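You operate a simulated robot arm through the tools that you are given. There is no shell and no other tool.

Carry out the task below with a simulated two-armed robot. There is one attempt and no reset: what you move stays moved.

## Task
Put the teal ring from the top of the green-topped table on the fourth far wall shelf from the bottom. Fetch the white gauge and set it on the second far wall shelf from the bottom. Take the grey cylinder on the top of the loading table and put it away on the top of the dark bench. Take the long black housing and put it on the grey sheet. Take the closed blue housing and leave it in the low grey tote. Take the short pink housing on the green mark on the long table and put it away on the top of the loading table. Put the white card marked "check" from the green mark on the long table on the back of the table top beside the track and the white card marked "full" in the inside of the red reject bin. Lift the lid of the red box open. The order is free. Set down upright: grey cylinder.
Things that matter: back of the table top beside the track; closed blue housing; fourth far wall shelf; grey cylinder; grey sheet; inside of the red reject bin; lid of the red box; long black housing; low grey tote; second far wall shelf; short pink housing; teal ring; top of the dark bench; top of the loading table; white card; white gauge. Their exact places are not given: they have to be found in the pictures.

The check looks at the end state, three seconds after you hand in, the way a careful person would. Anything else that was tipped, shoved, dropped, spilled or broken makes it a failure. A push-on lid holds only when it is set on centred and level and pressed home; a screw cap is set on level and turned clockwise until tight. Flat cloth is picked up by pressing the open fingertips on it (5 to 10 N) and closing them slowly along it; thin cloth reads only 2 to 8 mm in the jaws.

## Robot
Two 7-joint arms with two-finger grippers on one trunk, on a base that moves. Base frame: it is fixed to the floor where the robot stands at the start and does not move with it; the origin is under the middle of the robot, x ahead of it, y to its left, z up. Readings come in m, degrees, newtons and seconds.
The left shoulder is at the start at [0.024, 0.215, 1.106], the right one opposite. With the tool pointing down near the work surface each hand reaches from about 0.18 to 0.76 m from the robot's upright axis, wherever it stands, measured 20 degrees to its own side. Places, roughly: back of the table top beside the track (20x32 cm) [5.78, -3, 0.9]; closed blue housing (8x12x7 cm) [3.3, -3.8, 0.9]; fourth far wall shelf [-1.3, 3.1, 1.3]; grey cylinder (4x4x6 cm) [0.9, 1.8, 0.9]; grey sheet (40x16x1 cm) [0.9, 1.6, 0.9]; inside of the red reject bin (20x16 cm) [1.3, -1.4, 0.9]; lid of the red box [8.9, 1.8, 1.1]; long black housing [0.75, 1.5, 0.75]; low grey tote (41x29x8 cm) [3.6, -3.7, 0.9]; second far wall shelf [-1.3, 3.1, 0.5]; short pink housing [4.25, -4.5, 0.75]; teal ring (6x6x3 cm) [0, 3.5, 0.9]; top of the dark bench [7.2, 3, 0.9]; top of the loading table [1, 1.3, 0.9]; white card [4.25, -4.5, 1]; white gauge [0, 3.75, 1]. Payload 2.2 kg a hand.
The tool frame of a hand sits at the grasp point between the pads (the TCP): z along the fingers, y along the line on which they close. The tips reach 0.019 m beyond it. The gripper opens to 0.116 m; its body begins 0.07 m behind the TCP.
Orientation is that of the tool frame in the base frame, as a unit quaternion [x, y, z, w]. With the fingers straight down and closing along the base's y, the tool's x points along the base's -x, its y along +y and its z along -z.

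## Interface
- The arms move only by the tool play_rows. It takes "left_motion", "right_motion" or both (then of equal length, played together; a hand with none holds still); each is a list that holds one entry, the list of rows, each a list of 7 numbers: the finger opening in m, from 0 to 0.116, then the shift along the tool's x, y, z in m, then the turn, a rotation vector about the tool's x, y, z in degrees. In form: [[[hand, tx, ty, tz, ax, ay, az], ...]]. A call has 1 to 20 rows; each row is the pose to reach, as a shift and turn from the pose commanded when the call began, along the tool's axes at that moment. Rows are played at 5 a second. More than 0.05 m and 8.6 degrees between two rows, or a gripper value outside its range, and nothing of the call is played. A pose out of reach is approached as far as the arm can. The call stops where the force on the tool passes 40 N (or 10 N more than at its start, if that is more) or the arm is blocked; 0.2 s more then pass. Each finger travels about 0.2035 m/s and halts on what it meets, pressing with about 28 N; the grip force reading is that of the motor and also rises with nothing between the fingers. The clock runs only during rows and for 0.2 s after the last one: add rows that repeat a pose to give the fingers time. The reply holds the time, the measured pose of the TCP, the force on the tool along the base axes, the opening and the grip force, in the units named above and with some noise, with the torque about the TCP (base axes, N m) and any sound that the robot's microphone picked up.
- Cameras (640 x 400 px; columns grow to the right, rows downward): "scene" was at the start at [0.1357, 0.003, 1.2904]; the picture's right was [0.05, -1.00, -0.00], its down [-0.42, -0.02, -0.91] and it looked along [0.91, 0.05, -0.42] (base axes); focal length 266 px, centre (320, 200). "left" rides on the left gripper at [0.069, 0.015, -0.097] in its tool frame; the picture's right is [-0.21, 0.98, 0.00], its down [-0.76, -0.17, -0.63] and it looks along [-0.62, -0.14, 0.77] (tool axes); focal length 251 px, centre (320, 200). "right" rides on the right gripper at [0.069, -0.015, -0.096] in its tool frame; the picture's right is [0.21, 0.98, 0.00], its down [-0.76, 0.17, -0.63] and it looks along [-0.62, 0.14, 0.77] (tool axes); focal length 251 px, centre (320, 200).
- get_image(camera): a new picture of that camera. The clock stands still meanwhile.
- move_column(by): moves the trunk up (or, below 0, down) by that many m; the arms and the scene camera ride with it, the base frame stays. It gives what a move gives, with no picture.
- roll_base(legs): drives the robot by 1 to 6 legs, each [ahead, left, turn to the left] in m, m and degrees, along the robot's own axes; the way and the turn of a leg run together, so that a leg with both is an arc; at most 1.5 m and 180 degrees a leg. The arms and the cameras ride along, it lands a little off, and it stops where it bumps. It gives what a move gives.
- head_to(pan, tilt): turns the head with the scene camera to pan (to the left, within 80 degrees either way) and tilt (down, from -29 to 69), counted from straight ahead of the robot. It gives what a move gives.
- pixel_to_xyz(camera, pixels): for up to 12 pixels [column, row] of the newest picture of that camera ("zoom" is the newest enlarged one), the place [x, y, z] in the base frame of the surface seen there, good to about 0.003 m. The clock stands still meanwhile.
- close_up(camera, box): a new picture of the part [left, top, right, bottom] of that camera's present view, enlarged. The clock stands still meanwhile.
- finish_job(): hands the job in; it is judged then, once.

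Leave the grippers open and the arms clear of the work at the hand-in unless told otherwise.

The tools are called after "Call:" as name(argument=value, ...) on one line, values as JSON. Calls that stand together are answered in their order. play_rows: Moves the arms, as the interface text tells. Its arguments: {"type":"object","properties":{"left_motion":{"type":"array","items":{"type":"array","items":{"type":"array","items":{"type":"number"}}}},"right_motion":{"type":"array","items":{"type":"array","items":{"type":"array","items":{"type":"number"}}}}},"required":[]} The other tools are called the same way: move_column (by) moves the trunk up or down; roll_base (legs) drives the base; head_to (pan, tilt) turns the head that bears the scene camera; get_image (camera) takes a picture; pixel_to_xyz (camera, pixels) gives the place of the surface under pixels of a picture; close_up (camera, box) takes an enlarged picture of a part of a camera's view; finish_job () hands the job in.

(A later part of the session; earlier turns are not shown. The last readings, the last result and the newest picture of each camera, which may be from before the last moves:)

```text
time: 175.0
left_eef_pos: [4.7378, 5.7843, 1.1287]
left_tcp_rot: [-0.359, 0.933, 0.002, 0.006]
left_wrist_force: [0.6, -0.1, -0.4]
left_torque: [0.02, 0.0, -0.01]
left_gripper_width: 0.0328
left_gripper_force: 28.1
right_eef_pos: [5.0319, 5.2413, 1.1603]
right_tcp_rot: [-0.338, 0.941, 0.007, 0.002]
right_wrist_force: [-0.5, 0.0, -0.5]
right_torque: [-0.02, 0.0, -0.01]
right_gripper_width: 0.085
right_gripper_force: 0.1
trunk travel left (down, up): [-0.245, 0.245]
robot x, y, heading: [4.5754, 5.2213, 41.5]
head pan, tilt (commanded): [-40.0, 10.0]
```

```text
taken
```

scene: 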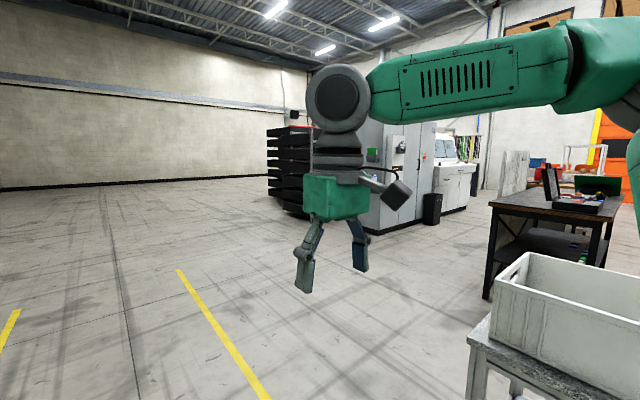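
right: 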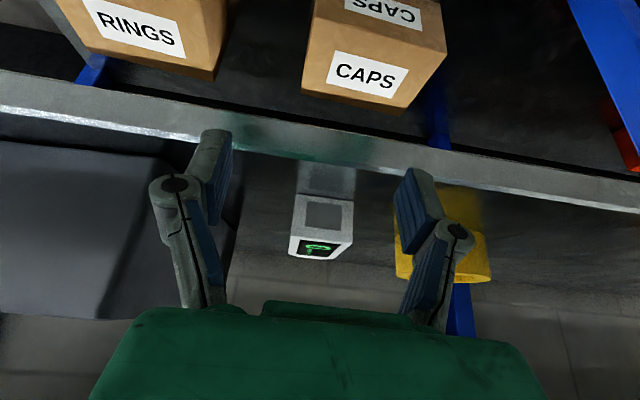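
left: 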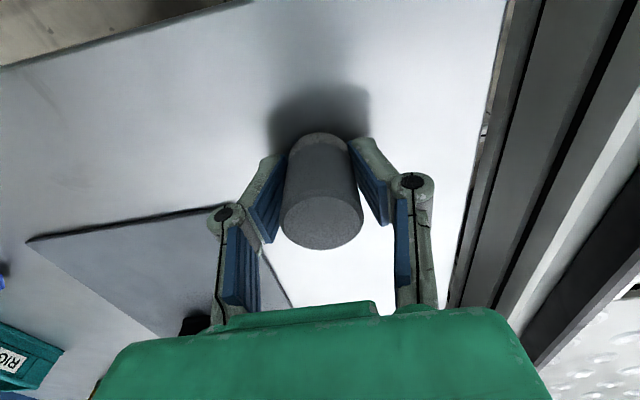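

The dark bench is at (550,205), reachable past the end of this line. I read its corners and the floor around.

Call:
pixel_to_xyz(camera="scene", pixels=[[492, 203], [530, 195], [600, 222], [545, 210], [487, 295], [470, 350], [500, 255], [432, 222], [290, 210], [580, 205], [420, 260], [505, 320]])

Call:
close_up(camera="scene", box=[420, 130, 640, 280])

```text
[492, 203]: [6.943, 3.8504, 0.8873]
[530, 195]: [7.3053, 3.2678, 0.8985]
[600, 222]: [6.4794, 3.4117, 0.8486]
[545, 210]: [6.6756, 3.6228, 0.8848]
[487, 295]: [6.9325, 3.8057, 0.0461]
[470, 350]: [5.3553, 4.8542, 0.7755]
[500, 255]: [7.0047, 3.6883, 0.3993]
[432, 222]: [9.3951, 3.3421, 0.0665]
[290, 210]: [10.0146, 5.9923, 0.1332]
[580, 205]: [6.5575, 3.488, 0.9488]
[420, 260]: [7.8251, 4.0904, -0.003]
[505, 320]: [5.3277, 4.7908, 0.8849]
```

```text
2.67 times, centred on (530, 205) of scene
```

zoom: 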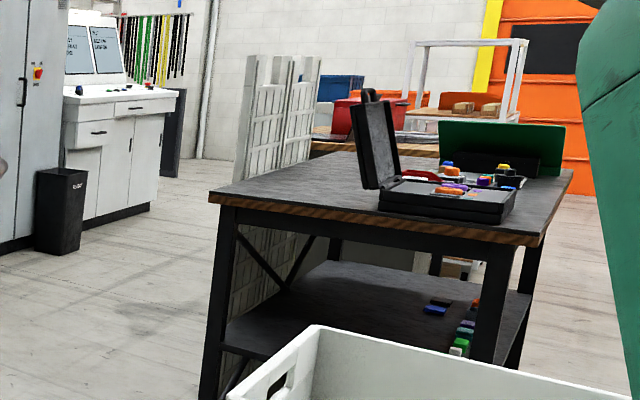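

Call:
pixel_to_xyz(camera="zoom", pixels=[[215, 193], [320, 155], [380, 207], [365, 150], [300, 180], [345, 200], [330, 225], [537, 238], [570, 172], [250, 185], [240, 170], [300, 130]])

```text
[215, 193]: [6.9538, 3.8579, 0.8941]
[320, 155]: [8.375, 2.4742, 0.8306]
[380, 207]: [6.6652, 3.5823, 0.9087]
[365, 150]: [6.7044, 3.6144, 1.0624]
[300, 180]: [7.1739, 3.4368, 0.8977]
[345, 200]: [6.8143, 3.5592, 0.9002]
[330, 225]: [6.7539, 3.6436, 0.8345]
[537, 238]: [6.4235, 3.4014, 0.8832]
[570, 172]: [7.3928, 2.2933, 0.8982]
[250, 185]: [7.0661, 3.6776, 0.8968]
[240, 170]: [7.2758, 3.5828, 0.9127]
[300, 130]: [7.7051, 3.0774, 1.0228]
```

Bench top is at z≈0.898; its near end runs at one edge with the tool case on the right part, free strip on the left. I raise the right hand 0.2 m (to clear the open case lid), then drive past the line's end, turn right and approach the bench's near end.

Call:
play_rows(right_motion=[[[0.085, 0, 0, -0.04, 0, 0, 0], [0.085, 0, 0, -0.08, 0, 0, 0], [0.085, 0.02, 0, -0.12, 0, 0, 0], [0.085, 0.04, 0, -0.16, 0, 0, 0], [0.085, 0.06, 0, -0.2, 0, 0, 0]]])

Call:
roll_base(legs=[[0.95, 0, 0], [0, 0, -90], [1.45, 0, 0]])

Call:
head_to(pan=0, tilt=20)

Call:
get_image(camera="scene")

```text
time: 176.2
left_eef_pos: [4.7367, 5.7849, 1.1296]
left_tcp_rot: [-0.358, 0.934, 0.001, 0.006]
left_wrist_force: [1.1, 0.0, -0.7]
left_torque: [0.0, 0.0, 0.03]
left_gripper_width: 0.0332
left_gripper_force: 28.2
right_eef_pos: [4.9826, 5.2022, 1.3572]
right_tcp_rot: [-0.338, 0.941, 0.009, 0.005]
right_wrist_force: [0.4, -0.1, 0.2]
right_torque: [-0.02, 0.0, -0.01]
right_gripper_width: 0.0853
right_gripper_force: 0.1
right hand out of reach, approached as far as the arm can: row 5
trunk travel left (down, up): [-0.245, 0.245]
robot x, y, heading: [4.5739, 5.2242, 41.7]
head pan, tilt (commanded): [-40.0, 10.0]
```

```text
time: 191.8
left_eef_pos: [6.7671, 4.5584, 1.1294]
left_tcp_rot: [0.423, 0.906, -0.003, 0.005]
left_wrist_force: [-0.6, 0.5, 0.1]
left_torque: [-0.02, 0.01, -0.02]
left_gripper_width: 0.033
left_gripper_force: 28.2
right_eef_pos: [6.1775, 4.3306, 1.3576]
right_tcp_rot: [0.442, 0.897, 0.004, 0.01]
right_wrist_force: [0.7, 0.1, 0.1]
right_torque: [-0.01, 0.0, 0.01]
right_gripper_width: 0.0851
right_gripper_force: 0.1
trunk travel left (down, up): [-0.245, 0.245]
robot x, y, heading: [6.2133, 4.7424, -50.2]
head pan, tilt (commanded): [-40.0, 10.0]
```

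```text
time: 192.9
left_eef_pos: [6.7679, 4.5588, 1.1292]
left_tcp_rot: [0.423, 0.906, -0.004, 0.005]
left_wrist_force: [-0.5, 1.0, -0.6]
left_torque: [0.04, 0.01, 0.0]
left_gripper_width: 0.033
left_gripper_force: 28.0
right_eef_pos: [6.1764, 4.3323, 1.3568]
right_tcp_rot: [0.442, 0.897, 0.003, 0.011]
right_wrist_force: [-0.5, 0.9, -0.1]
right_torque: [0.04, 0.0, 0.04]
right_gripper_width: 0.0849
right_gripper_force: 0.1
trunk travel left (down, up): [-0.245, 0.245]
robot x, y, heading: [6.2107, 4.739, -50.6]
head pan, tilt (commanded): [0.0, 20.0]
```

```text
taken
```

scene: 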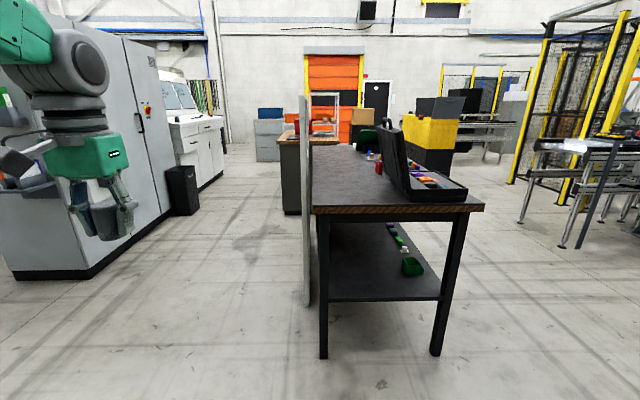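

The bench is straight ahead; a thin panel stands along its left side (column 305). I read the edge, panel and free area positions.

Call:
pixel_to_xyz(camera="scene", pixels=[[316, 206], [480, 205], [305, 300], [303, 200], [350, 190], [340, 170], [400, 195], [385, 175], [380, 140], [405, 185], [323, 355], [436, 353]])

Call:
close_up(camera="scene", box=[290, 110, 490, 230])

```text
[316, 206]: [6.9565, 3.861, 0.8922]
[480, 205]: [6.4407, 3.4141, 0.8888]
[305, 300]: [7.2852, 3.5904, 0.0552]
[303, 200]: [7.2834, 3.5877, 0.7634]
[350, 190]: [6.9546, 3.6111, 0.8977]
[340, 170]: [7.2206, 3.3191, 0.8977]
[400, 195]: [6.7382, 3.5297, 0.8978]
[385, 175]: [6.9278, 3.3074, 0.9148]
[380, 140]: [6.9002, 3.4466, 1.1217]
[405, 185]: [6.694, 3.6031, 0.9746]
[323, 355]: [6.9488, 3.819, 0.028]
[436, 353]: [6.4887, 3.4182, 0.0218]
```

```text
3.20 times, centred on (390, 170) of scene
```

zoom: 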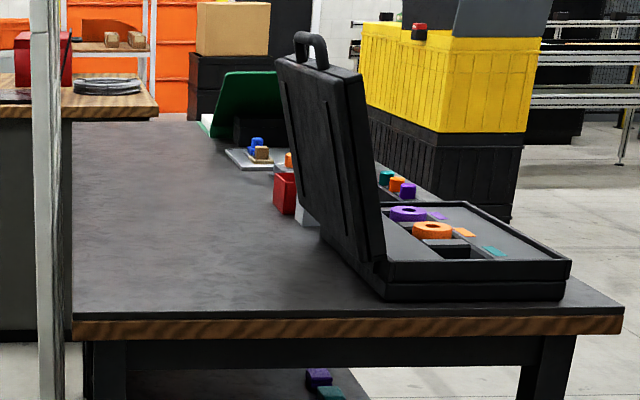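

Free strip on the bench's left part confirmed. I turn 2.3° left, then drive 0.72 m ahead and 0.36 m right.

Call:
roll_base(legs=[[0, 0, 2.2], [0.7, -0.35, 0]])

Call:
head_to(pan=0, tilt=45)

Call:
get_image(camera="scene")

```text
time: 197.5
left_eef_pos: [6.9727, 3.8306, 1.13]
left_tcp_rot: [0.404, 0.915, -0.004, 0.005]
left_wrist_force: [-0.7, -0.1, -0.7]
left_torque: [-0.01, 0.0, 0.01]
left_gripper_width: 0.033
left_gripper_force: 28.2
right_eef_pos: [6.392, 3.5827, 1.3572]
right_tcp_rot: [0.424, 0.906, 0.003, 0.011]
right_wrist_force: [-0.6, -1.1, 0.1]
right_torque: [0.02, 0.0, 0.0]
right_gripper_width: 0.0849
right_gripper_force: 0.1
trunk travel left (down, up): [-0.245, 0.245]
robot x, y, heading: [6.4102, 3.9897, -48.2]
head pan, tilt (commanded): [0.0, 20.0]
```

```text
time: 198.4
left_eef_pos: [6.9704, 3.8327, 1.1298]
left_tcp_rot: [0.404, 0.915, -0.003, 0.006]
left_wrist_force: [-0.7, -0.2, -0.8]
left_torque: [0.02, -0.01, -0.01]
left_gripper_width: 0.0329
left_gripper_force: 27.6
right_eef_pos: [6.3888, 3.5836, 1.3581]
right_tcp_rot: [0.425, 0.905, 0.003, 0.013]
right_wrist_force: [0.6, -0.2, -0.5]
right_torque: [0.02, -0.02, 0.0]
right_gripper_width: 0.0854
right_gripper_force: 0.0
trunk travel left (down, up): [-0.245, 0.245]
robot x, y, heading: [6.4131, 3.991, -48.4]
head pan, tilt (commanded): [0.0, 45.0]
```

```text
taken
```

scene: 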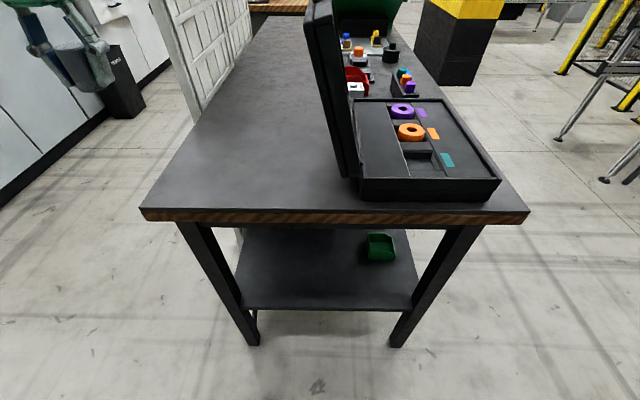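

I move the cylinder over the free spot (6.947, 3.638) and partly down.

Call:
play_rows(left_motion=[[[0.02, -0.0256, -0.0297, 0.015, 0, 0, 0], [0.02, -0.0513, -0.0594, 0.03, 0, 0, 0], [0.02, -0.0769, -0.0892, 0.045, 0, 0, 0], [0.02, -0.1026, -0.1189, 0.06, 0, 0, 0], [0.02, -0.1282, -0.1486, 0.075, 0, 0, 0], [0.02, -0.1282, -0.1486, 0.115, 0, 0, 0], [0.02, -0.1282, -0.1486, 0.155, 0, 0, 0], [0.02, -0.1282, -0.1486, 0.185, 0, 0, 0], [0.02, -0.1282, -0.1486, 0.185, 0, 0, 0]]])

Call:
get_image(camera="left")

Call:
get_image(camera="scene")

```text
time: 200.4
left_eef_pos: [6.9483, 3.6347, 0.9486]
left_tcp_rot: [0.405, 0.914, -0.004, 0.007]
left_wrist_force: [0.2, -0.2, -0.1]
left_torque: [0.0, 0.01, 0.02]
left_gripper_width: 0.0331
left_gripper_force: 27.8
right_eef_pos: [6.3881, 3.5835, 1.3568]
right_tcp_rot: [0.425, 0.905, 0.003, 0.012]
right_wrist_force: [0.0, -0.8, -0.7]
right_torque: [-0.03, 0.0, 0.0]
right_gripper_width: 0.0851
right_gripper_force: 0.0
trunk travel left (down, up): [-0.245, 0.245]
robot x, y, heading: [6.4086, 3.992, -48.1]
head pan, tilt (commanded): [0.0, 45.0]
```

```text
taken
```

left: 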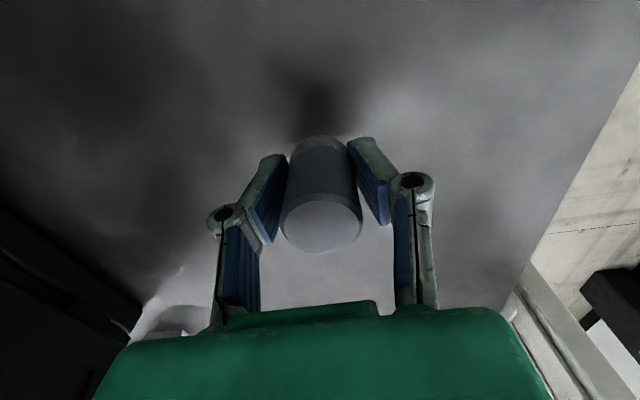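

```text
taken
```

scene: 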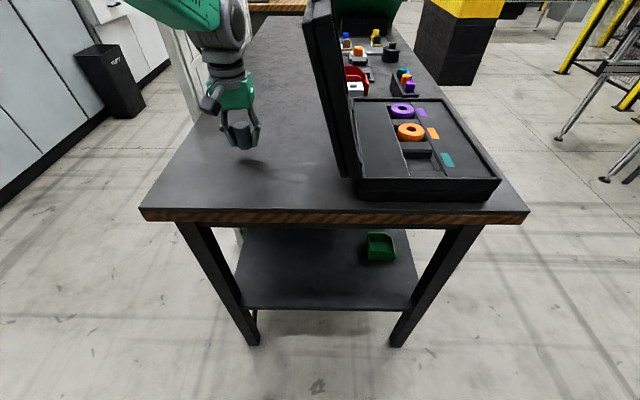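

The spot is free. I lower the last 25 mm slowly.

Call:
play_rows(left_motion=[[[0.02, 0, 0, 0.014, 0, 0, 0], [0.02, 0, 0, 0.019, 0, 0, 0], [0.02, 0, 0, 0.022, 0, 0, 0], [0.02, 0, 0, 0.024, 0, 0, 0], [0.02, 0, 0, 0.0255, 0, 0, 0], [0.02, 0, 0, 0.0255, 0, 0, 0]]])

```text
time: 201.8
left_eef_pos: [6.9481, 3.6355, 0.9255]
left_tcp_rot: [0.404, 0.915, -0.004, 0.009]
left_wrist_force: [1.5, 1.1, 23.1]
left_torque: [0.16, 0.1, 0.02]
left_gripper_width: 0.033
left_gripper_force: 28.2
right_eef_pos: [6.3871, 3.5844, 1.3575]
right_tcp_rot: [0.424, 0.905, 0.003, 0.013]
right_wrist_force: [-0.3, 0.3, 0.6]
right_torque: [-0.01, -0.02, -0.02]
right_gripper_width: 0.085
right_gripper_force: 0.1
trunk travel left (down, up): [-0.245, 0.245]
robot x, y, heading: [6.4094, 3.9897, -48.4]
head pan, tilt (commanded): [0.0, 45.0]
```

Firm contact (23 N). I ease up 1.5 mm, open, and rise.

Call:
play_rows(left_motion=[[[0.02, 0, 0, -0.0015, 0, 0, 0], [0.03, 0, 0, -0.0015, 0, 0, 0], [0.04, 0, 0, -0.0015, 0, 0, 0], [0.055, 0, 0, -0.0015, 0, 0, 0], [0.075, 0, 0, -0.0015, 0, 0, 0], [0.075, 0, 0, -0.03, 0, 0, 0], [0.075, 0, 0, -0.07, 0, 0, 0], [0.075, 0, 0, -0.11, 0, 0, 0], [0.075, 0, 0, -0.15, 0, 0, 0]]])

Call:
get_image(camera="left")

Call:
get_image(camera="scene")

```text
time: 203.8
left_eef_pos: [6.9468, 3.6359, 1.0754]
left_tcp_rot: [0.404, 0.915, -0.003, 0.005]
left_wrist_force: [-0.1, -0.1, -0.1]
left_torque: [0.0, -0.02, 0.02]
left_gripper_width: 0.0753
left_gripper_force: 0.1
right_eef_pos: [6.3885, 3.5838, 1.358]
right_tcp_rot: [0.424, 0.906, 0.002, 0.012]
right_wrist_force: [-0.4, -0.2, 0.7]
right_torque: [-0.01, -0.02, 0.0]
right_gripper_width: 0.085
right_gripper_force: 0.1
trunk travel left (down, up): [-0.245, 0.245]
robot x, y, heading: [6.4109, 3.9864, -48.0]
head pan, tilt (commanded): [0.0, 45.0]
```

```text
taken
```

left: 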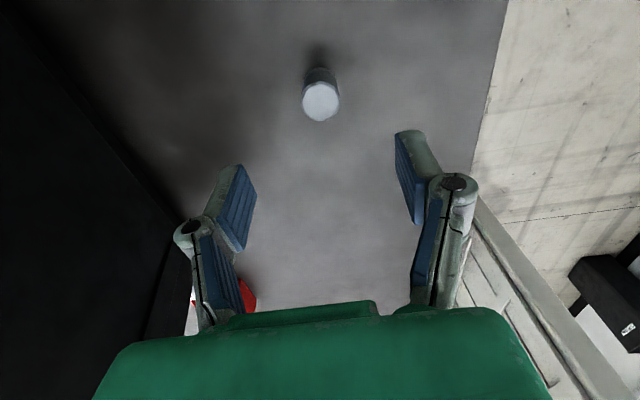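

```text
taken
```

scene: 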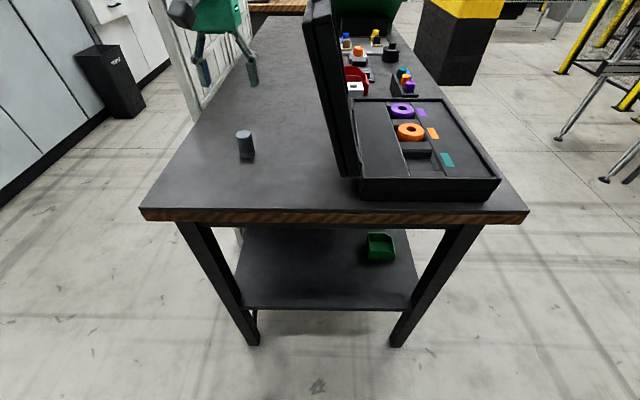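

The cylinder stands upright. I raise the left hand, back off 0.5 m and look for the red box beyond the bench.

Call:
play_rows(left_motion=[[[0.075, 0, 0, -0.04, 0, 0, 0], [0.075, 0.02, 0, -0.08, 0, 0, 0], [0.075, 0.05, 0, -0.12, 0, 0, 0], [0.075, 0.09, 0, -0.12, 0, 0, 0], [0.075, 0.13, 0, -0.12, 0, 0, 0]]])

Call:
roll_base(legs=[[-0.5, 0, 0]])

Call:
head_to(pan=15, tilt=12)

Call:
get_image(camera="scene")

Call:
close_up(camera="scene", box=[300, 90, 500, 215])

```text
time: 205.0
left_eef_pos: [6.8585, 3.7349, 1.1915]
left_tcp_rot: [0.404, 0.915, -0.005, 0.007]
left_wrist_force: [0.2, 0.0, 0.4]
left_torque: [-0.05, -0.02, -0.03]
left_gripper_width: 0.0748
left_gripper_force: 0.0
right_eef_pos: [6.3872, 3.5864, 1.3576]
right_tcp_rot: [0.424, 0.906, 0.002, 0.013]
right_wrist_force: [0.1, 0.9, -0.2]
right_torque: [-0.01, -0.04, 0.0]
right_gripper_width: 0.0849
right_gripper_force: 0.1
trunk travel left (down, up): [-0.245, 0.245]
robot x, y, heading: [6.4113, 3.9898, -48.2]
head pan, tilt (commanded): [0.0, 45.0]
```

```text
time: 207.9
left_eef_pos: [6.5215, 4.1125, 1.1897]
left_tcp_rot: [0.403, 0.915, -0.004, 0.006]
left_wrist_force: [1.0, 0.6, 0.5]
left_torque: [-0.01, 0.01, 0.0]
left_gripper_width: 0.075
left_gripper_force: 0.1
right_eef_pos: [6.0525, 3.9601, 1.3581]
right_tcp_rot: [0.422, 0.906, 0.003, 0.013]
right_wrist_force: [0.1, -0.3, -0.2]
right_torque: [0.02, 0.0, -0.02]
right_gripper_width: 0.0851
right_gripper_force: 0.1
trunk travel left (down, up): [-0.245, 0.245]
robot x, y, heading: [6.0679, 4.3662, -47.8]
head pan, tilt (commanded): [0.0, 45.0]
```

```text
time: 208.9
left_eef_pos: [6.5214, 4.1153, 1.1907]
left_tcp_rot: [0.403, 0.915, -0.004, 0.007]
left_wrist_force: [-0.6, -0.6, 0.1]
left_torque: [-0.05, 0.02, -0.02]
left_gripper_width: 0.0752
left_gripper_force: 0.1
right_eef_pos: [6.0506, 3.9623, 1.3592]
right_tcp_rot: [0.423, 0.906, 0.003, 0.012]
right_wrist_force: [-0.6, 0.2, -0.4]
right_torque: [-0.02, 0.01, -0.01]
right_gripper_width: 0.0848
right_gripper_force: 0.0
trunk travel left (down, up): [-0.245, 0.245]
robot x, y, heading: [6.0719, 4.374, -48.0]
head pan, tilt (commanded): [15.0, 12.0]
```

```text
taken
```

scene: 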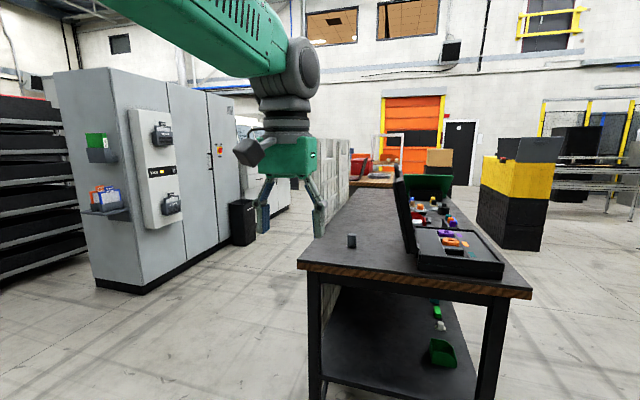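

```text
3.20 times, centred on (400, 152) of scene
```

zoom: 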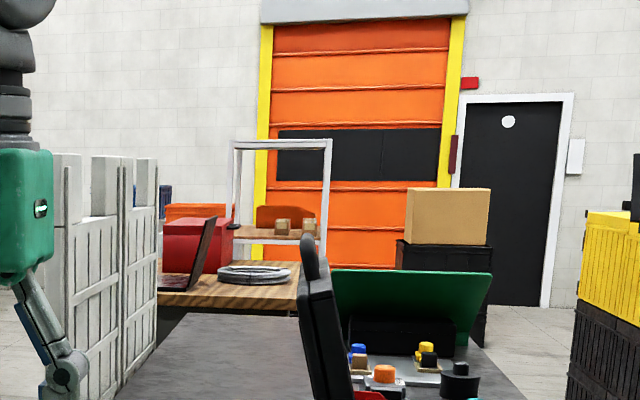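

I see the red box on a wooden table beyond the dark bench (zoom (200,245)). I read positions of it, the panel, cabinets and the bin.

Call:
pixel_to_xyz(camera="zoom", pixels=[[200, 250], [190, 232], [225, 240], [200, 290], [165, 300], [290, 300], [270, 180], [100, 200], [150, 170], [330, 200]])

Call:
pixel_to_xyz(camera="scene", pixels=[[140, 290], [97, 285], [235, 243], [258, 235], [215, 255], [280, 235], [290, 200], [520, 245], [480, 205], [345, 150], [300, 240]])

```text
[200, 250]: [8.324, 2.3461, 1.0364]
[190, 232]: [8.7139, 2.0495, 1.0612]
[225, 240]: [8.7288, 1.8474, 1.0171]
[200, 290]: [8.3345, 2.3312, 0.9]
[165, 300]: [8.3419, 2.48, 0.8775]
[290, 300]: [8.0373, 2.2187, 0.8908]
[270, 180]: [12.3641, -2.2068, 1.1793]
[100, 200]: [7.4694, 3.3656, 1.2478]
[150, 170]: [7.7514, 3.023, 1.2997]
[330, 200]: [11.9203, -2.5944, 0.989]
```

```text
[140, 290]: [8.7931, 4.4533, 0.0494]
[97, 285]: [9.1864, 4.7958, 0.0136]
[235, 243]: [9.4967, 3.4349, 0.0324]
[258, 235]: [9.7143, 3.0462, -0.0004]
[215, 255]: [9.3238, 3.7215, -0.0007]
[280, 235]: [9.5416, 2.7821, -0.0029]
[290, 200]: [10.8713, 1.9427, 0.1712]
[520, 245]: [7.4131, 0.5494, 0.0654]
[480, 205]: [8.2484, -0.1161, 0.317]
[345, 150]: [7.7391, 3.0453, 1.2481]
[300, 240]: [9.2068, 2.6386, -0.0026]
```

The corridor between the panel (depth side) and the cabinets is about 1.4 m wide. I shift left 1.18 m and drive 2.8 m ahead.

Call:
roll_base(legs=[[0, 1.18, 0], [1.5, 0, 0], [1.2, 0, 0]])

Call:
head_to(pan=-35, tilt=20)

Call:
get_image(camera="scene")

```text
time: 227.7
left_eef_pos: [9.3264, 3.0541, 1.1912]
left_tcp_rot: [0.378, 0.926, -0.004, 0.007]
left_wrist_force: [0.2, 0.2, 0.3]
left_torque: [0.02, 0.04, -0.01]
left_gripper_width: 0.0751
left_gripper_force: 0.2
right_eef_pos: [8.8652, 2.8767, 1.358]
right_tcp_rot: [0.397, 0.918, 0.002, 0.013]
right_wrist_force: [-0.2, 0.1, 0.1]
right_torque: [0.02, 0.01, 0.05]
right_gripper_width: 0.085
right_gripper_force: 0.0
trunk travel left (down, up): [-0.245, 0.245]
robot x, y, heading: [8.8661, 3.2835, -44.8]
head pan, tilt (commanded): [15.0, 12.0]
```

```text
time: 228.9
left_eef_pos: [9.3283, 3.0583, 1.1921]
left_tcp_rot: [0.378, 0.926, -0.006, 0.007]
left_wrist_force: [0.5, -1.2, 0.3]
left_torque: [0.01, 0.0, 0.02]
left_gripper_width: 0.0749
left_gripper_force: 0.1
right_eef_pos: [8.8659, 2.8807, 1.3595]
right_tcp_rot: [0.398, 0.917, 0.001, 0.012]
right_wrist_force: [0.0, -0.1, 0.0]
right_torque: [-0.01, -0.02, -0.01]
right_gripper_width: 0.0853
right_gripper_force: 0.1
trunk travel left (down, up): [-0.245, 0.245]
robot x, y, heading: [8.8668, 3.2855, -44.8]
head pan, tilt (commanded): [-35.0, 20.0]
```

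```text
taken
```

scene: 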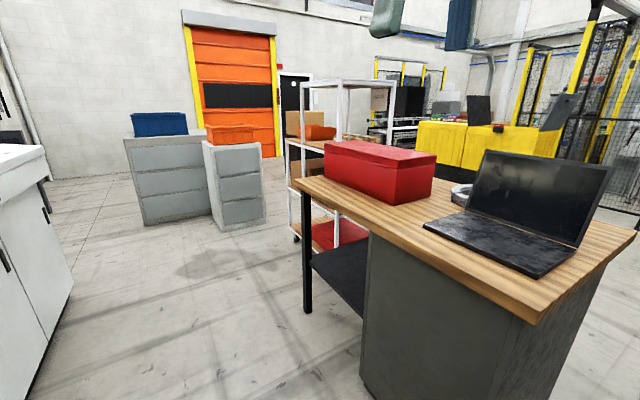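

The red box is at (380,172) on the wooden table, next to a laptop. I enlarge it and read the corners.

Call:
close_up(camera="scene", box=[295, 110, 465, 230])

Call:
pixel_to_xyz(camera="scene", pixels=[[325, 145], [395, 164], [435, 155], [358, 141], [325, 180], [394, 203], [432, 190], [300, 180], [530, 322], [635, 235], [380, 155], [345, 160]])

```text
3.33 times, centred on (380, 170) of scene
```

zoom: 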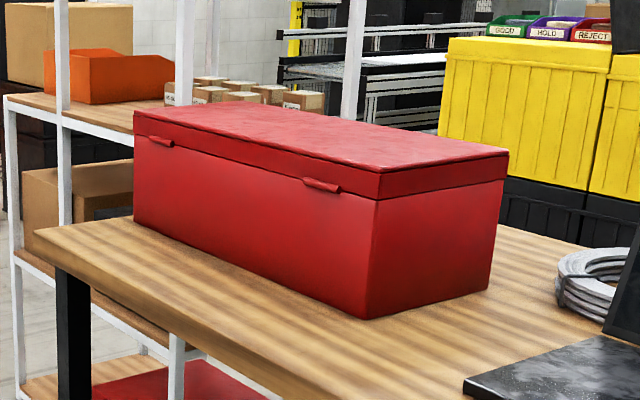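

```text
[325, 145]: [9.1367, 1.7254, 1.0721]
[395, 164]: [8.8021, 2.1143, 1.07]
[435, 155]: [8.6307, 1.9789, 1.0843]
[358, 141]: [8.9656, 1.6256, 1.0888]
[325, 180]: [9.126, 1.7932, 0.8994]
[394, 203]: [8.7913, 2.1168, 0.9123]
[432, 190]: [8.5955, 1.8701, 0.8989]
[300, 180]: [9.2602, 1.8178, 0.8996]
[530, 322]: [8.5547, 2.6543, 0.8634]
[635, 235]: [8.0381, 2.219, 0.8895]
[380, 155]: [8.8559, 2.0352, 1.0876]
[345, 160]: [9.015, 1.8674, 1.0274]
```

The two small rolled parts on the side facing me look like hinges. I look closer at them.

Call:
close_up(camera="scene", box=[315, 130, 405, 190])

Call:
pixel_to_xyz(camera="scene", pixels=[[304, 230], [366, 240], [297, 120], [390, 90], [338, 245], [295, 238], [250, 225], [145, 220], [365, 390], [306, 310], [270, 290]])

```text
6.67 times, centred on (360, 160) of scene
```

zoom: 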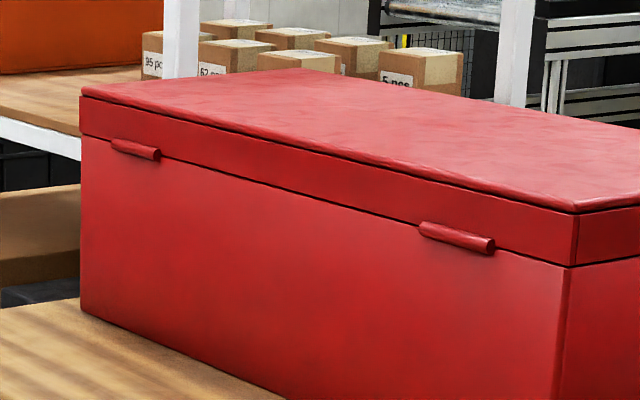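

```text
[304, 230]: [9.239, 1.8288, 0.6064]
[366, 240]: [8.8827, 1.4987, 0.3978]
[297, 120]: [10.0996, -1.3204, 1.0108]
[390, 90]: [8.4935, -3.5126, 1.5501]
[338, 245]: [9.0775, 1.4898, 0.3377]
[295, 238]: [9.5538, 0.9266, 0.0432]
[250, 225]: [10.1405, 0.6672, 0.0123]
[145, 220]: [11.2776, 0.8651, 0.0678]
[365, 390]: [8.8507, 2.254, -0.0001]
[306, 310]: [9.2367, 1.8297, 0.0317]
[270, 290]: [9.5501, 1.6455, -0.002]
```

These are barrel hinges, so the lid's free edge is on the far side; I need to work from the other side of the table. I reverse along the corridor back to the bench's near end and look at the right side passage.

Call:
roll_base(legs=[[0, 0, -3.4], [-1.3, 0, 0], [-1.1, 0, 0], [0, -0.9, 0]])

Call:
head_to(pan=-30, tilt=15)

Call:
get_image(camera="scene")

```text
time: 245.3
left_eef_pos: [7.0701, 4.2226, 1.1895]
left_tcp_rot: [0.415, 0.91, -0.009, 0.006]
left_wrist_force: [-0.4, 0.4, 0.2]
left_torque: [-0.02, 0.02, 0.01]
left_gripper_width: 0.0751
left_gripper_force: 0.2
right_eef_pos: [6.5979, 4.0848, 1.3619]
right_tcp_rot: [0.435, 0.9, -0.004, 0.011]
right_wrist_force: [0.8, 0.3, -0.5]
right_torque: [-0.04, 0.05, 0.0]
right_gripper_width: 0.0847
right_gripper_force: 0.0
trunk travel left (down, up): [-0.245, 0.245]
robot x, y, heading: [6.62, 4.477, -49.7]
head pan, tilt (commanded): [-35.0, 20.0]
```

```text
time: 246.0
left_eef_pos: [7.063, 4.2191, 1.1926]
left_tcp_rot: [0.414, 0.91, -0.006, 0.007]
left_wrist_force: [-0.4, 0.0, 0.4]
left_torque: [0.01, -0.01, -0.01]
left_gripper_width: 0.0749
left_gripper_force: 0.1
right_eef_pos: [6.5902, 4.0801, 1.3603]
right_tcp_rot: [0.435, 0.901, -0.001, 0.014]
right_wrist_force: [0.4, 0.1, -0.2]
right_torque: [-0.02, -0.01, -0.01]
right_gripper_width: 0.0852
right_gripper_force: 0.1
trunk travel left (down, up): [-0.245, 0.245]
robot x, y, heading: [6.6206, 4.4742, -49.8]
head pan, tilt (commanded): [-30.0, 15.0]
```

```text
taken
```

scene: 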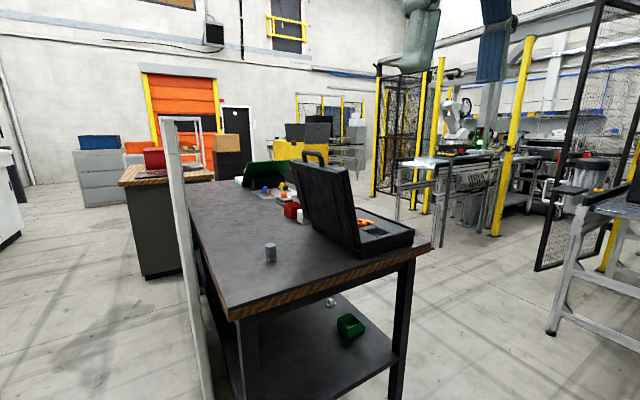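

I measure the floor space right of the bench: leg at (550,330), gate bottom (540,270), table legs (400,215), (497,235).

Call:
pixel_to_xyz(camera="scene", pixels=[[552, 333], [537, 270], [495, 236], [400, 218], [425, 212], [372, 192], [480, 300], [440, 240], [620, 205], [330, 170], [275, 160], [610, 265]])

```text
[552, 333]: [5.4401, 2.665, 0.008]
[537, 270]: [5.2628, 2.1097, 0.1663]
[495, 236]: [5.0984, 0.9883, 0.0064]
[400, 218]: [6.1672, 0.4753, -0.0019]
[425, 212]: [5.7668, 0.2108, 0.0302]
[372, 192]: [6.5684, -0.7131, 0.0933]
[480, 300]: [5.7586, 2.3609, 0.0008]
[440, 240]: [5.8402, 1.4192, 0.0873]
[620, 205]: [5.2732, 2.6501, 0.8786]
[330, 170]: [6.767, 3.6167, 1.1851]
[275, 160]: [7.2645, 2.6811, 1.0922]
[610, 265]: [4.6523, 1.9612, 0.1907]
```

Call:
head_to(pan=-75, tilt=30)

Call:
get_image(camera="scene")

```text
time: 247.1
left_eef_pos: [7.0671, 4.2218, 1.1909]
left_tcp_rot: [0.414, 0.91, -0.009, 0.007]
left_wrist_force: [-0.3, 0.1, 0.0]
left_torque: [-0.01, 0.0, 0.0]
left_gripper_width: 0.0749
left_gripper_force: 0.1
right_eef_pos: [6.5925, 4.084, 1.3608]
right_tcp_rot: [0.435, 0.9, -0.003, 0.012]
right_wrist_force: [1.0, -0.3, -0.4]
right_torque: [0.0, 0.03, 0.02]
right_gripper_width: 0.0846
right_gripper_force: 0.1
trunk travel left (down, up): [-0.245, 0.245]
robot x, y, heading: [6.619, 4.4763, -49.4]
head pan, tilt (commanded): [-75.0, 30.0]
```

```text
taken
```

scene: 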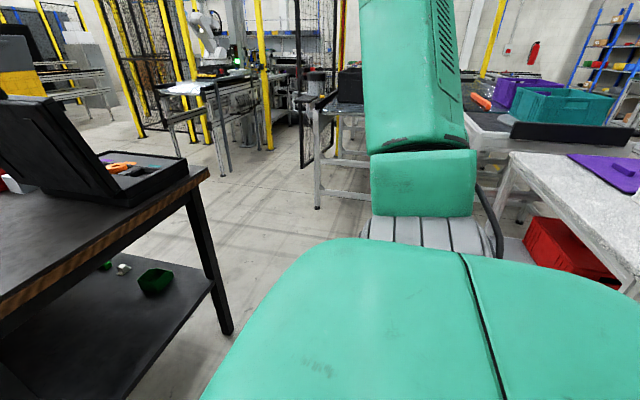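

Call:
pixel_to_xyz(camera="scene", pixels=[[318, 205], [512, 158], [560, 220], [490, 130], [340, 110], [250, 220], [228, 330], [640, 300], [518, 222], [300, 160]])

```text
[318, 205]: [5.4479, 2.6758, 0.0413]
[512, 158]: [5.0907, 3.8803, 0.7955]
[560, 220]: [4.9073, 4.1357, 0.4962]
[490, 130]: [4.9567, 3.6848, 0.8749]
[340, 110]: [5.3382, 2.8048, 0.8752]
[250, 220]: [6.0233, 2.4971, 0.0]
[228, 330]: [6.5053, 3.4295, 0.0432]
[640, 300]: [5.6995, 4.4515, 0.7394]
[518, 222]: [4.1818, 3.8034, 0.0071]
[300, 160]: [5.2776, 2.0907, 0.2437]
```

The passage right of the bench is free (1.2 m wide). I go right 1.44 m, then ahead 2.8 m along the bench's right side.

Call:
roll_base(legs=[[0.05, 0, 1.3], [0, -1.44, 0], [1.4, 0, 0], [1.3, 0, 0]])

Call:
head_to(pan=45, tilt=20)

Call:
get_image(camera="scene")

```text
time: 267.7
left_eef_pos: [7.9162, 1.287, 1.191]
left_tcp_rot: [0.377, 0.926, -0.011, 0.006]
left_wrist_force: [0.1, -0.1, -0.2]
left_torque: [0.0, -0.03, 0.02]
left_gripper_width: 0.075
left_gripper_force: 0.1
right_eef_pos: [7.4548, 1.1111, 1.3618]
right_tcp_rot: [0.398, 0.917, -0.004, 0.012]
right_wrist_force: [0.1, 0.5, -0.6]
right_torque: [-0.02, -0.02, -0.02]
right_gripper_width: 0.0852
right_gripper_force: 0.1
trunk travel left (down, up): [-0.245, 0.245]
robot x, y, heading: [7.4472, 1.4992, -45.0]
head pan, tilt (commanded): [-75.0, 30.0]
```

```text
time: 269.7
left_eef_pos: [7.9654, 1.3356, 1.1815]
left_tcp_rot: [0.375, 0.926, -0.034, -0.005]
left_wrist_force: [2.1, 3.8, 0.8]
left_torque: [-0.29, 0.21, 0.02]
left_gripper_width: 0.0752
left_gripper_force: 0.1
right_eef_pos: [7.5113, 1.1675, 1.3756]
right_tcp_rot: [0.397, 0.918, -0.029, 0.003]
right_wrist_force: [2.9, 1.5, 0.7]
right_torque: [-0.21, 0.22, -0.02]
right_gripper_width: 0.0848
right_gripper_force: 0.1
trunk travel left (down, up): [-0.245, 0.245]
robot x, y, heading: [7.4572, 1.5095, -45.0]
head pan, tilt (commanded): [45.0, 20.0]
```

```text
taken
```

scene: 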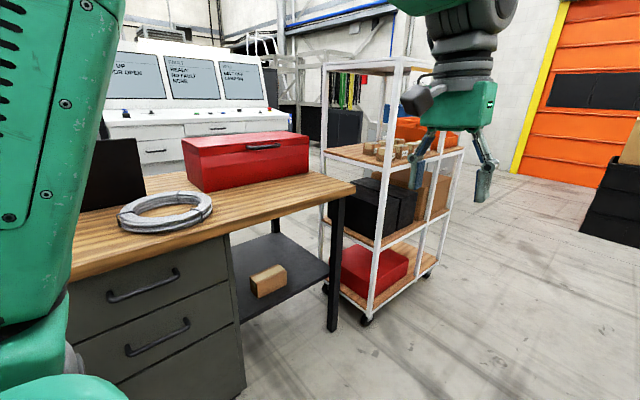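

From this side the red lid shows a black handle at (263,146). The readings show a slight transient lean; I check the state again.

Call:
head_to(pan=45, tilt=25)

Call:
close_up(camera="scene", box=[160, 90, 360, 220])

```text
time: 270.3
left_eef_pos: [7.9349, 1.3098, 1.1889]
left_tcp_rot: [0.377, 0.926, -0.023, 0.002]
left_wrist_force: [-1.2, 0.2, 1.3]
left_torque: [-0.01, -0.03, -0.01]
left_gripper_width: 0.0751
left_gripper_force: 0.1
right_eef_pos: [7.4755, 1.1382, 1.3695]
right_tcp_rot: [0.397, 0.918, -0.014, 0.011]
right_wrist_force: [-0.6, 1.0, -0.3]
right_torque: [-0.05, -0.09, 0.02]
right_gripper_width: 0.0851
right_gripper_force: 0.2
trunk travel left (down, up): [-0.245, 0.245]
robot x, y, heading: [7.45, 1.5005, -45.0]
head pan, tilt (commanded): [45.0, 25.0]
```

```text
3.08 times, centred on (260, 155) of scene
```

zoom: 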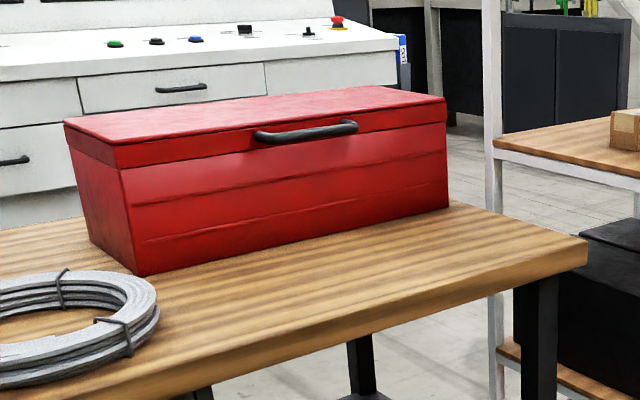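

The lid has a black bar handle on the front. I read handle, seam, table edge and the white rack positions.

Call:
pixel_to_xyz(camera="zoom", pixels=[[262, 137], [300, 132], [350, 127], [300, 122], [120, 170], [445, 125], [70, 125], [445, 100], [330, 90], [580, 250], [140, 270], [300, 140]])

Call:
get_image(camera="scene")

```text
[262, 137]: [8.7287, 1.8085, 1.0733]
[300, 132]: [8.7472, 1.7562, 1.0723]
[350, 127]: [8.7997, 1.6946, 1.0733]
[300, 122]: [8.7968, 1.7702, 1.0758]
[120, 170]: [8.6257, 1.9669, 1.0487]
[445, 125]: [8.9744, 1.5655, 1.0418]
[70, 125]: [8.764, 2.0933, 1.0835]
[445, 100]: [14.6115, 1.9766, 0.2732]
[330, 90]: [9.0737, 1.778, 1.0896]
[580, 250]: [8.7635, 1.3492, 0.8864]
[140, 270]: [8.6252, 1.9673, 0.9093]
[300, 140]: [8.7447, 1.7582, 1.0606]
```

```text
taken
```

scene: 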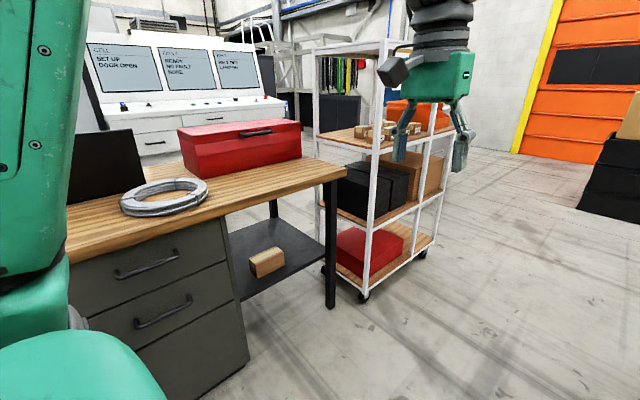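

Call:
pixel_to_xyz(camera="scene", pixels=[[363, 297], [325, 268], [373, 150], [318, 100], [376, 52], [422, 254], [330, 300], [600, 190], [250, 360]])

```text
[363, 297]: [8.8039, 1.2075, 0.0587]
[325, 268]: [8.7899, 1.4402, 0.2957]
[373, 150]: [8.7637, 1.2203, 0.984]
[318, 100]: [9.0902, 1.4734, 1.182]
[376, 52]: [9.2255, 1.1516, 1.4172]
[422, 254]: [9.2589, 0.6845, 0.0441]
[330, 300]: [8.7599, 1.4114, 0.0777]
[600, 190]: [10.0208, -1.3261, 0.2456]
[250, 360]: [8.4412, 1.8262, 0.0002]
```

Handle centre is about (8.75, 1.757, 1.068), hinge on the far side; a white rack stands to the right of the box, so I'll work with the right hand from slightly left of the handle. First I turn left to face the table and shift right.

Call:
roll_base(legs=[[0, 0, 86.5], [0, -0.5, 0]])

Call:
head_to(pan=0, tilt=25)

Call:
get_image(camera="scene")

```text
time: 277.0
left_eef_pos: [8.0212, 1.5817, 1.1924]
left_tcp_rot: [-0.365, 0.931, -0.004, 0.015]
left_wrist_force: [-0.6, -0.9, 1.2]
left_torque: [0.01, -0.09, 0.01]
left_gripper_width: 0.0753
left_gripper_force: 0.1
right_eef_pos: [8.1731, 1.1141, 1.364]
right_tcp_rot: [-0.347, 0.938, 0.004, 0.016]
right_wrist_force: [-0.1, -0.1, 1.0]
right_torque: [0.0, -0.02, -0.01]
right_gripper_width: 0.0852
right_gripper_force: 0.0
trunk travel left (down, up): [-0.245, 0.245]
robot x, y, heading: [7.791, 1.1243, 42.8]
head pan, tilt (commanded): [45.0, 25.0]
```

```text
time: 278.1
left_eef_pos: [8.0699, 1.5307, 1.2005]
left_tcp_rot: [-0.363, 0.931, 0.019, 0.006]
left_wrist_force: [2.3, -1.7, -0.1]
left_torque: [0.22, 0.21, 0.01]
left_gripper_width: 0.0751
left_gripper_force: 0.1
right_eef_pos: [8.2268, 1.0582, 1.3495]
right_tcp_rot: [-0.346, 0.938, 0.028, 0.005]
right_wrist_force: [1.6, -1.9, -0.2]
right_torque: [0.2, 0.21, 0.03]
right_gripper_width: 0.0848
right_gripper_force: 0.0
trunk travel left (down, up): [-0.245, 0.245]
robot x, y, heading: [7.7989, 1.1134, 42.6]
head pan, tilt (commanded): [0.0, 25.0]
```

```text
taken
```

scene: 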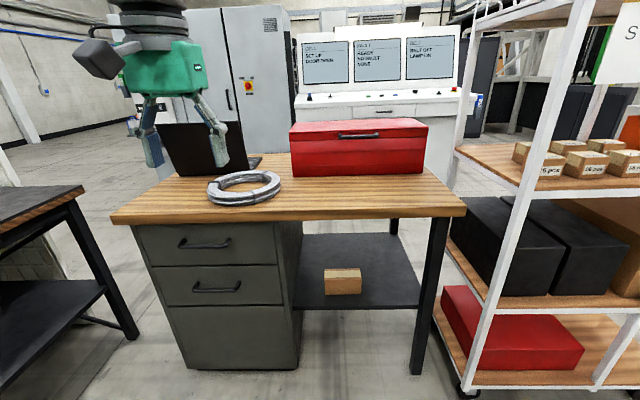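

I re-read the state to make sure the robot has settled.

Call:
head_to(pan=0, tilt=28)

Call:
get_image(camera="right")

```text
time: 278.8
left_eef_pos: [8.0297, 1.5697, 1.1957]
left_tcp_rot: [-0.365, 0.931, 0.0, 0.013]
left_wrist_force: [-1.0, 0.2, 1.8]
left_torque: [-0.03, -0.06, 0.02]
left_gripper_width: 0.0748
left_gripper_force: 0.0
right_eef_pos: [8.1852, 1.1037, 1.36]
right_tcp_rot: [-0.346, 0.938, 0.005, 0.009]
right_wrist_force: [0.4, -0.6, -0.1]
right_torque: [0.0, -0.02, 0.01]
right_gripper_width: 0.0848
right_gripper_force: 0.0
trunk travel left (down, up): [-0.245, 0.245]
robot x, y, heading: [7.791, 1.1267, 42.5]
head pan, tilt (commanded): [0.0, 28.0]
```

```text
taken
```

right: 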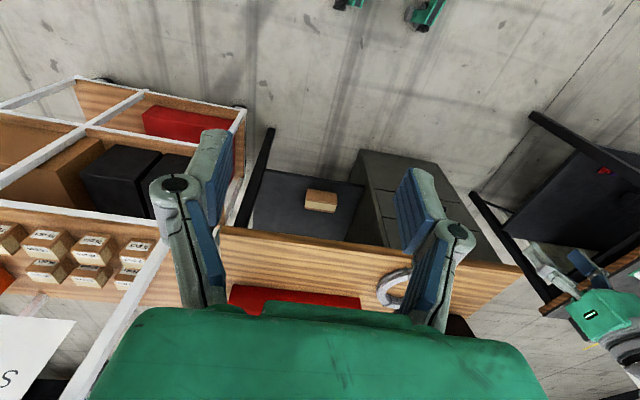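

Settled. Box front heading is about 41°. I now pose the right hand horizontal (fingers pointing forward, closed), at about 0.55 m ahead, z 1.10, still far from the box.

Call:
play_rows(right_motion=[[[0.06, -0.025, 0.009, 0.024, 0, -8.2, 0], [0.04, -0.05, 0.018, 0.047, 0, -16.4, 0], [0.02, -0.075, 0.027, 0.071, 0, -24.6, 0], [0.0, -0.1, 0.036, 0.095, 0, -32.8, 0], [0.0, -0.125, 0.045, 0.118, 0, -41, 0], [0.0, -0.15, 0.054, 0.142, 0, -49.2, 0], [0.0, -0.175, 0.063, 0.165, 0, -57.4, 0], [0.0, -0.2, 0.072, 0.189, 0, -65.6, 0], [0.0, -0.225, 0.081, 0.213, 0, -73.8, 0], [0.0, -0.25, 0.09, 0.236, 0, -82, 0], [0.0, -0.275, 0.1, 0.26, 0, -88, 0], [0.0, -0.275, 0.1, 0.26, 0, -88, 0]]])

Call:
get_image(camera="scene")

```text
time: 281.4
left_eef_pos: [8.0203, 1.5821, 1.1938]
left_tcp_rot: [-0.364, 0.931, -0.005, 0.013]
left_wrist_force: [-0.4, 0.0, -0.8]
left_torque: [0.05, -0.06, 0.02]
left_gripper_width: 0.0749
left_gripper_force: 0.1
right_eef_pos: [8.3216, 1.373, 1.1132]
right_tcp_rot: [-0.246, 0.665, 0.243, 0.662]
right_wrist_force: [-0.6, 0.7, -1.6]
right_torque: [0.01, -0.04, -0.06]
right_gripper_width: 0.0001
right_gripper_force: 27.8
trunk travel left (down, up): [-0.245, 0.245]
robot x, y, heading: [7.7877, 1.1288, 42.4]
head pan, tilt (commanded): [0.0, 28.0]
```

```text
taken
```

scene: 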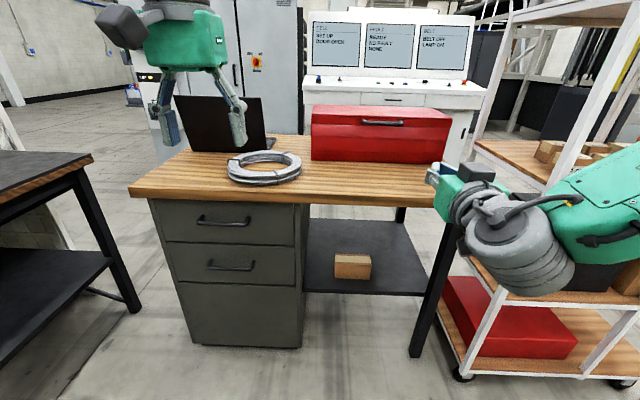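

The right hand is horizontal and closed, pointing at 40.5°. I check where the right forearm/elbow is relative to the rack before driving closer.

Call:
pixel_to_xyz(camera="scene", pixels=[[520, 240], [570, 210], [625, 200], [635, 250], [480, 215], [440, 185], [540, 285], [610, 280], [590, 60]])

```text
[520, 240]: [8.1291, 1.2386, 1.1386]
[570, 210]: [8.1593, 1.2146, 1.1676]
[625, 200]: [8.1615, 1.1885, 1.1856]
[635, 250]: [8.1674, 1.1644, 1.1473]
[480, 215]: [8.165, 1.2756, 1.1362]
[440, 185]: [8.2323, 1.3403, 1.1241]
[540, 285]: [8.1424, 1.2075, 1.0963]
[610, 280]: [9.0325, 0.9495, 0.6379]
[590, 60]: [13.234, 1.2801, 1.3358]
```

Call:
head_to(pan=-45, tilt=25)

Call:
get_image(camera="scene")

```text
time: 282.5
left_eef_pos: [8.0669, 1.532, 1.2002]
left_tcp_rot: [-0.364, 0.931, 0.019, 0.007]
left_wrist_force: [1.3, -1.2, -0.3]
left_torque: [0.12, 0.07, -0.01]
left_gripper_width: 0.0752
left_gripper_force: 0.0
right_eef_pos: [8.3665, 1.3251, 1.1062]
right_tcp_rot: [-0.23, 0.671, 0.258, 0.656]
right_wrist_force: [0.6, -0.1, -0.3]
right_torque: [0.01, 0.02, 0.08]
right_gripper_width: 0.0
right_gripper_force: 27.6
trunk travel left (down, up): [-0.245, 0.245]
robot x, y, heading: [7.7999, 1.1204, 42.3]
head pan, tilt (commanded): [-45.0, 25.0]
```

```text
taken
```

scene: 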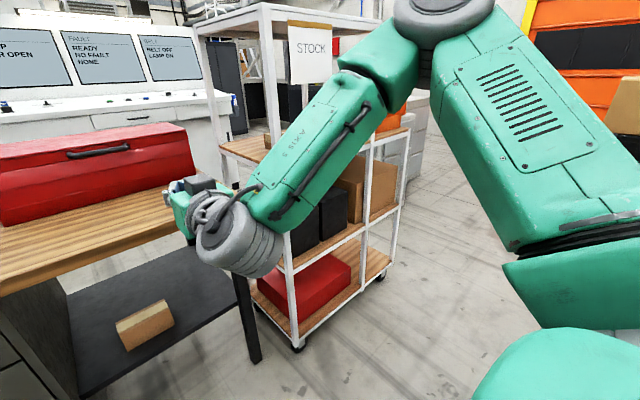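

The robot leans noticeably when the head turns here (hand shifts 6 cm), which did not happen before. I look down around the base to see whether it touches or stands on something.

Call:
head_to(pan=0, tilt=69)

Call:
get_image(camera="scene")

Call:
get_image(camera="left")

```text
time: 283.6
left_eef_pos: [8.0192, 1.5814, 1.1949]
left_tcp_rot: [-0.367, 0.93, -0.004, 0.015]
left_wrist_force: [-0.2, -0.9, 0.5]
left_torque: [-0.03, -0.04, -0.05]
left_gripper_width: 0.0752
left_gripper_force: 0.0
right_eef_pos: [8.3225, 1.3716, 1.1154]
right_tcp_rot: [-0.248, 0.664, 0.245, 0.661]
right_wrist_force: [-0.6, 0.6, -0.3]
right_torque: [0.0, 0.02, -0.07]
right_gripper_width: 0.0
right_gripper_force: 27.6
trunk travel left (down, up): [-0.245, 0.245]
robot x, y, heading: [7.7878, 1.1286, 42.6]
head pan, tilt (commanded): [0.0, 68.8]
```

```text
taken
```

scene: 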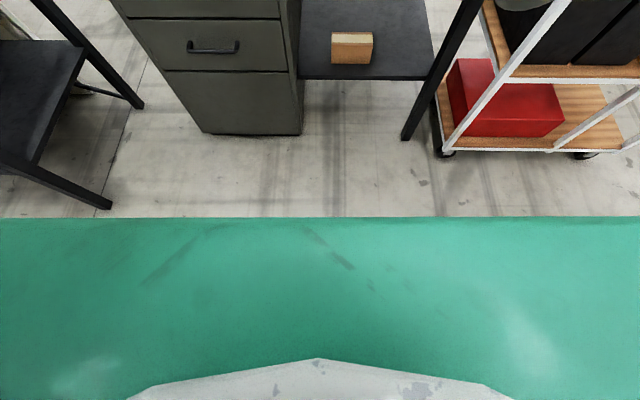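

```text
taken
```

left: 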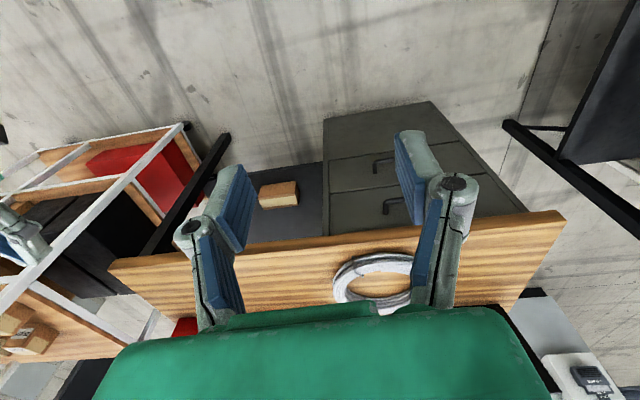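

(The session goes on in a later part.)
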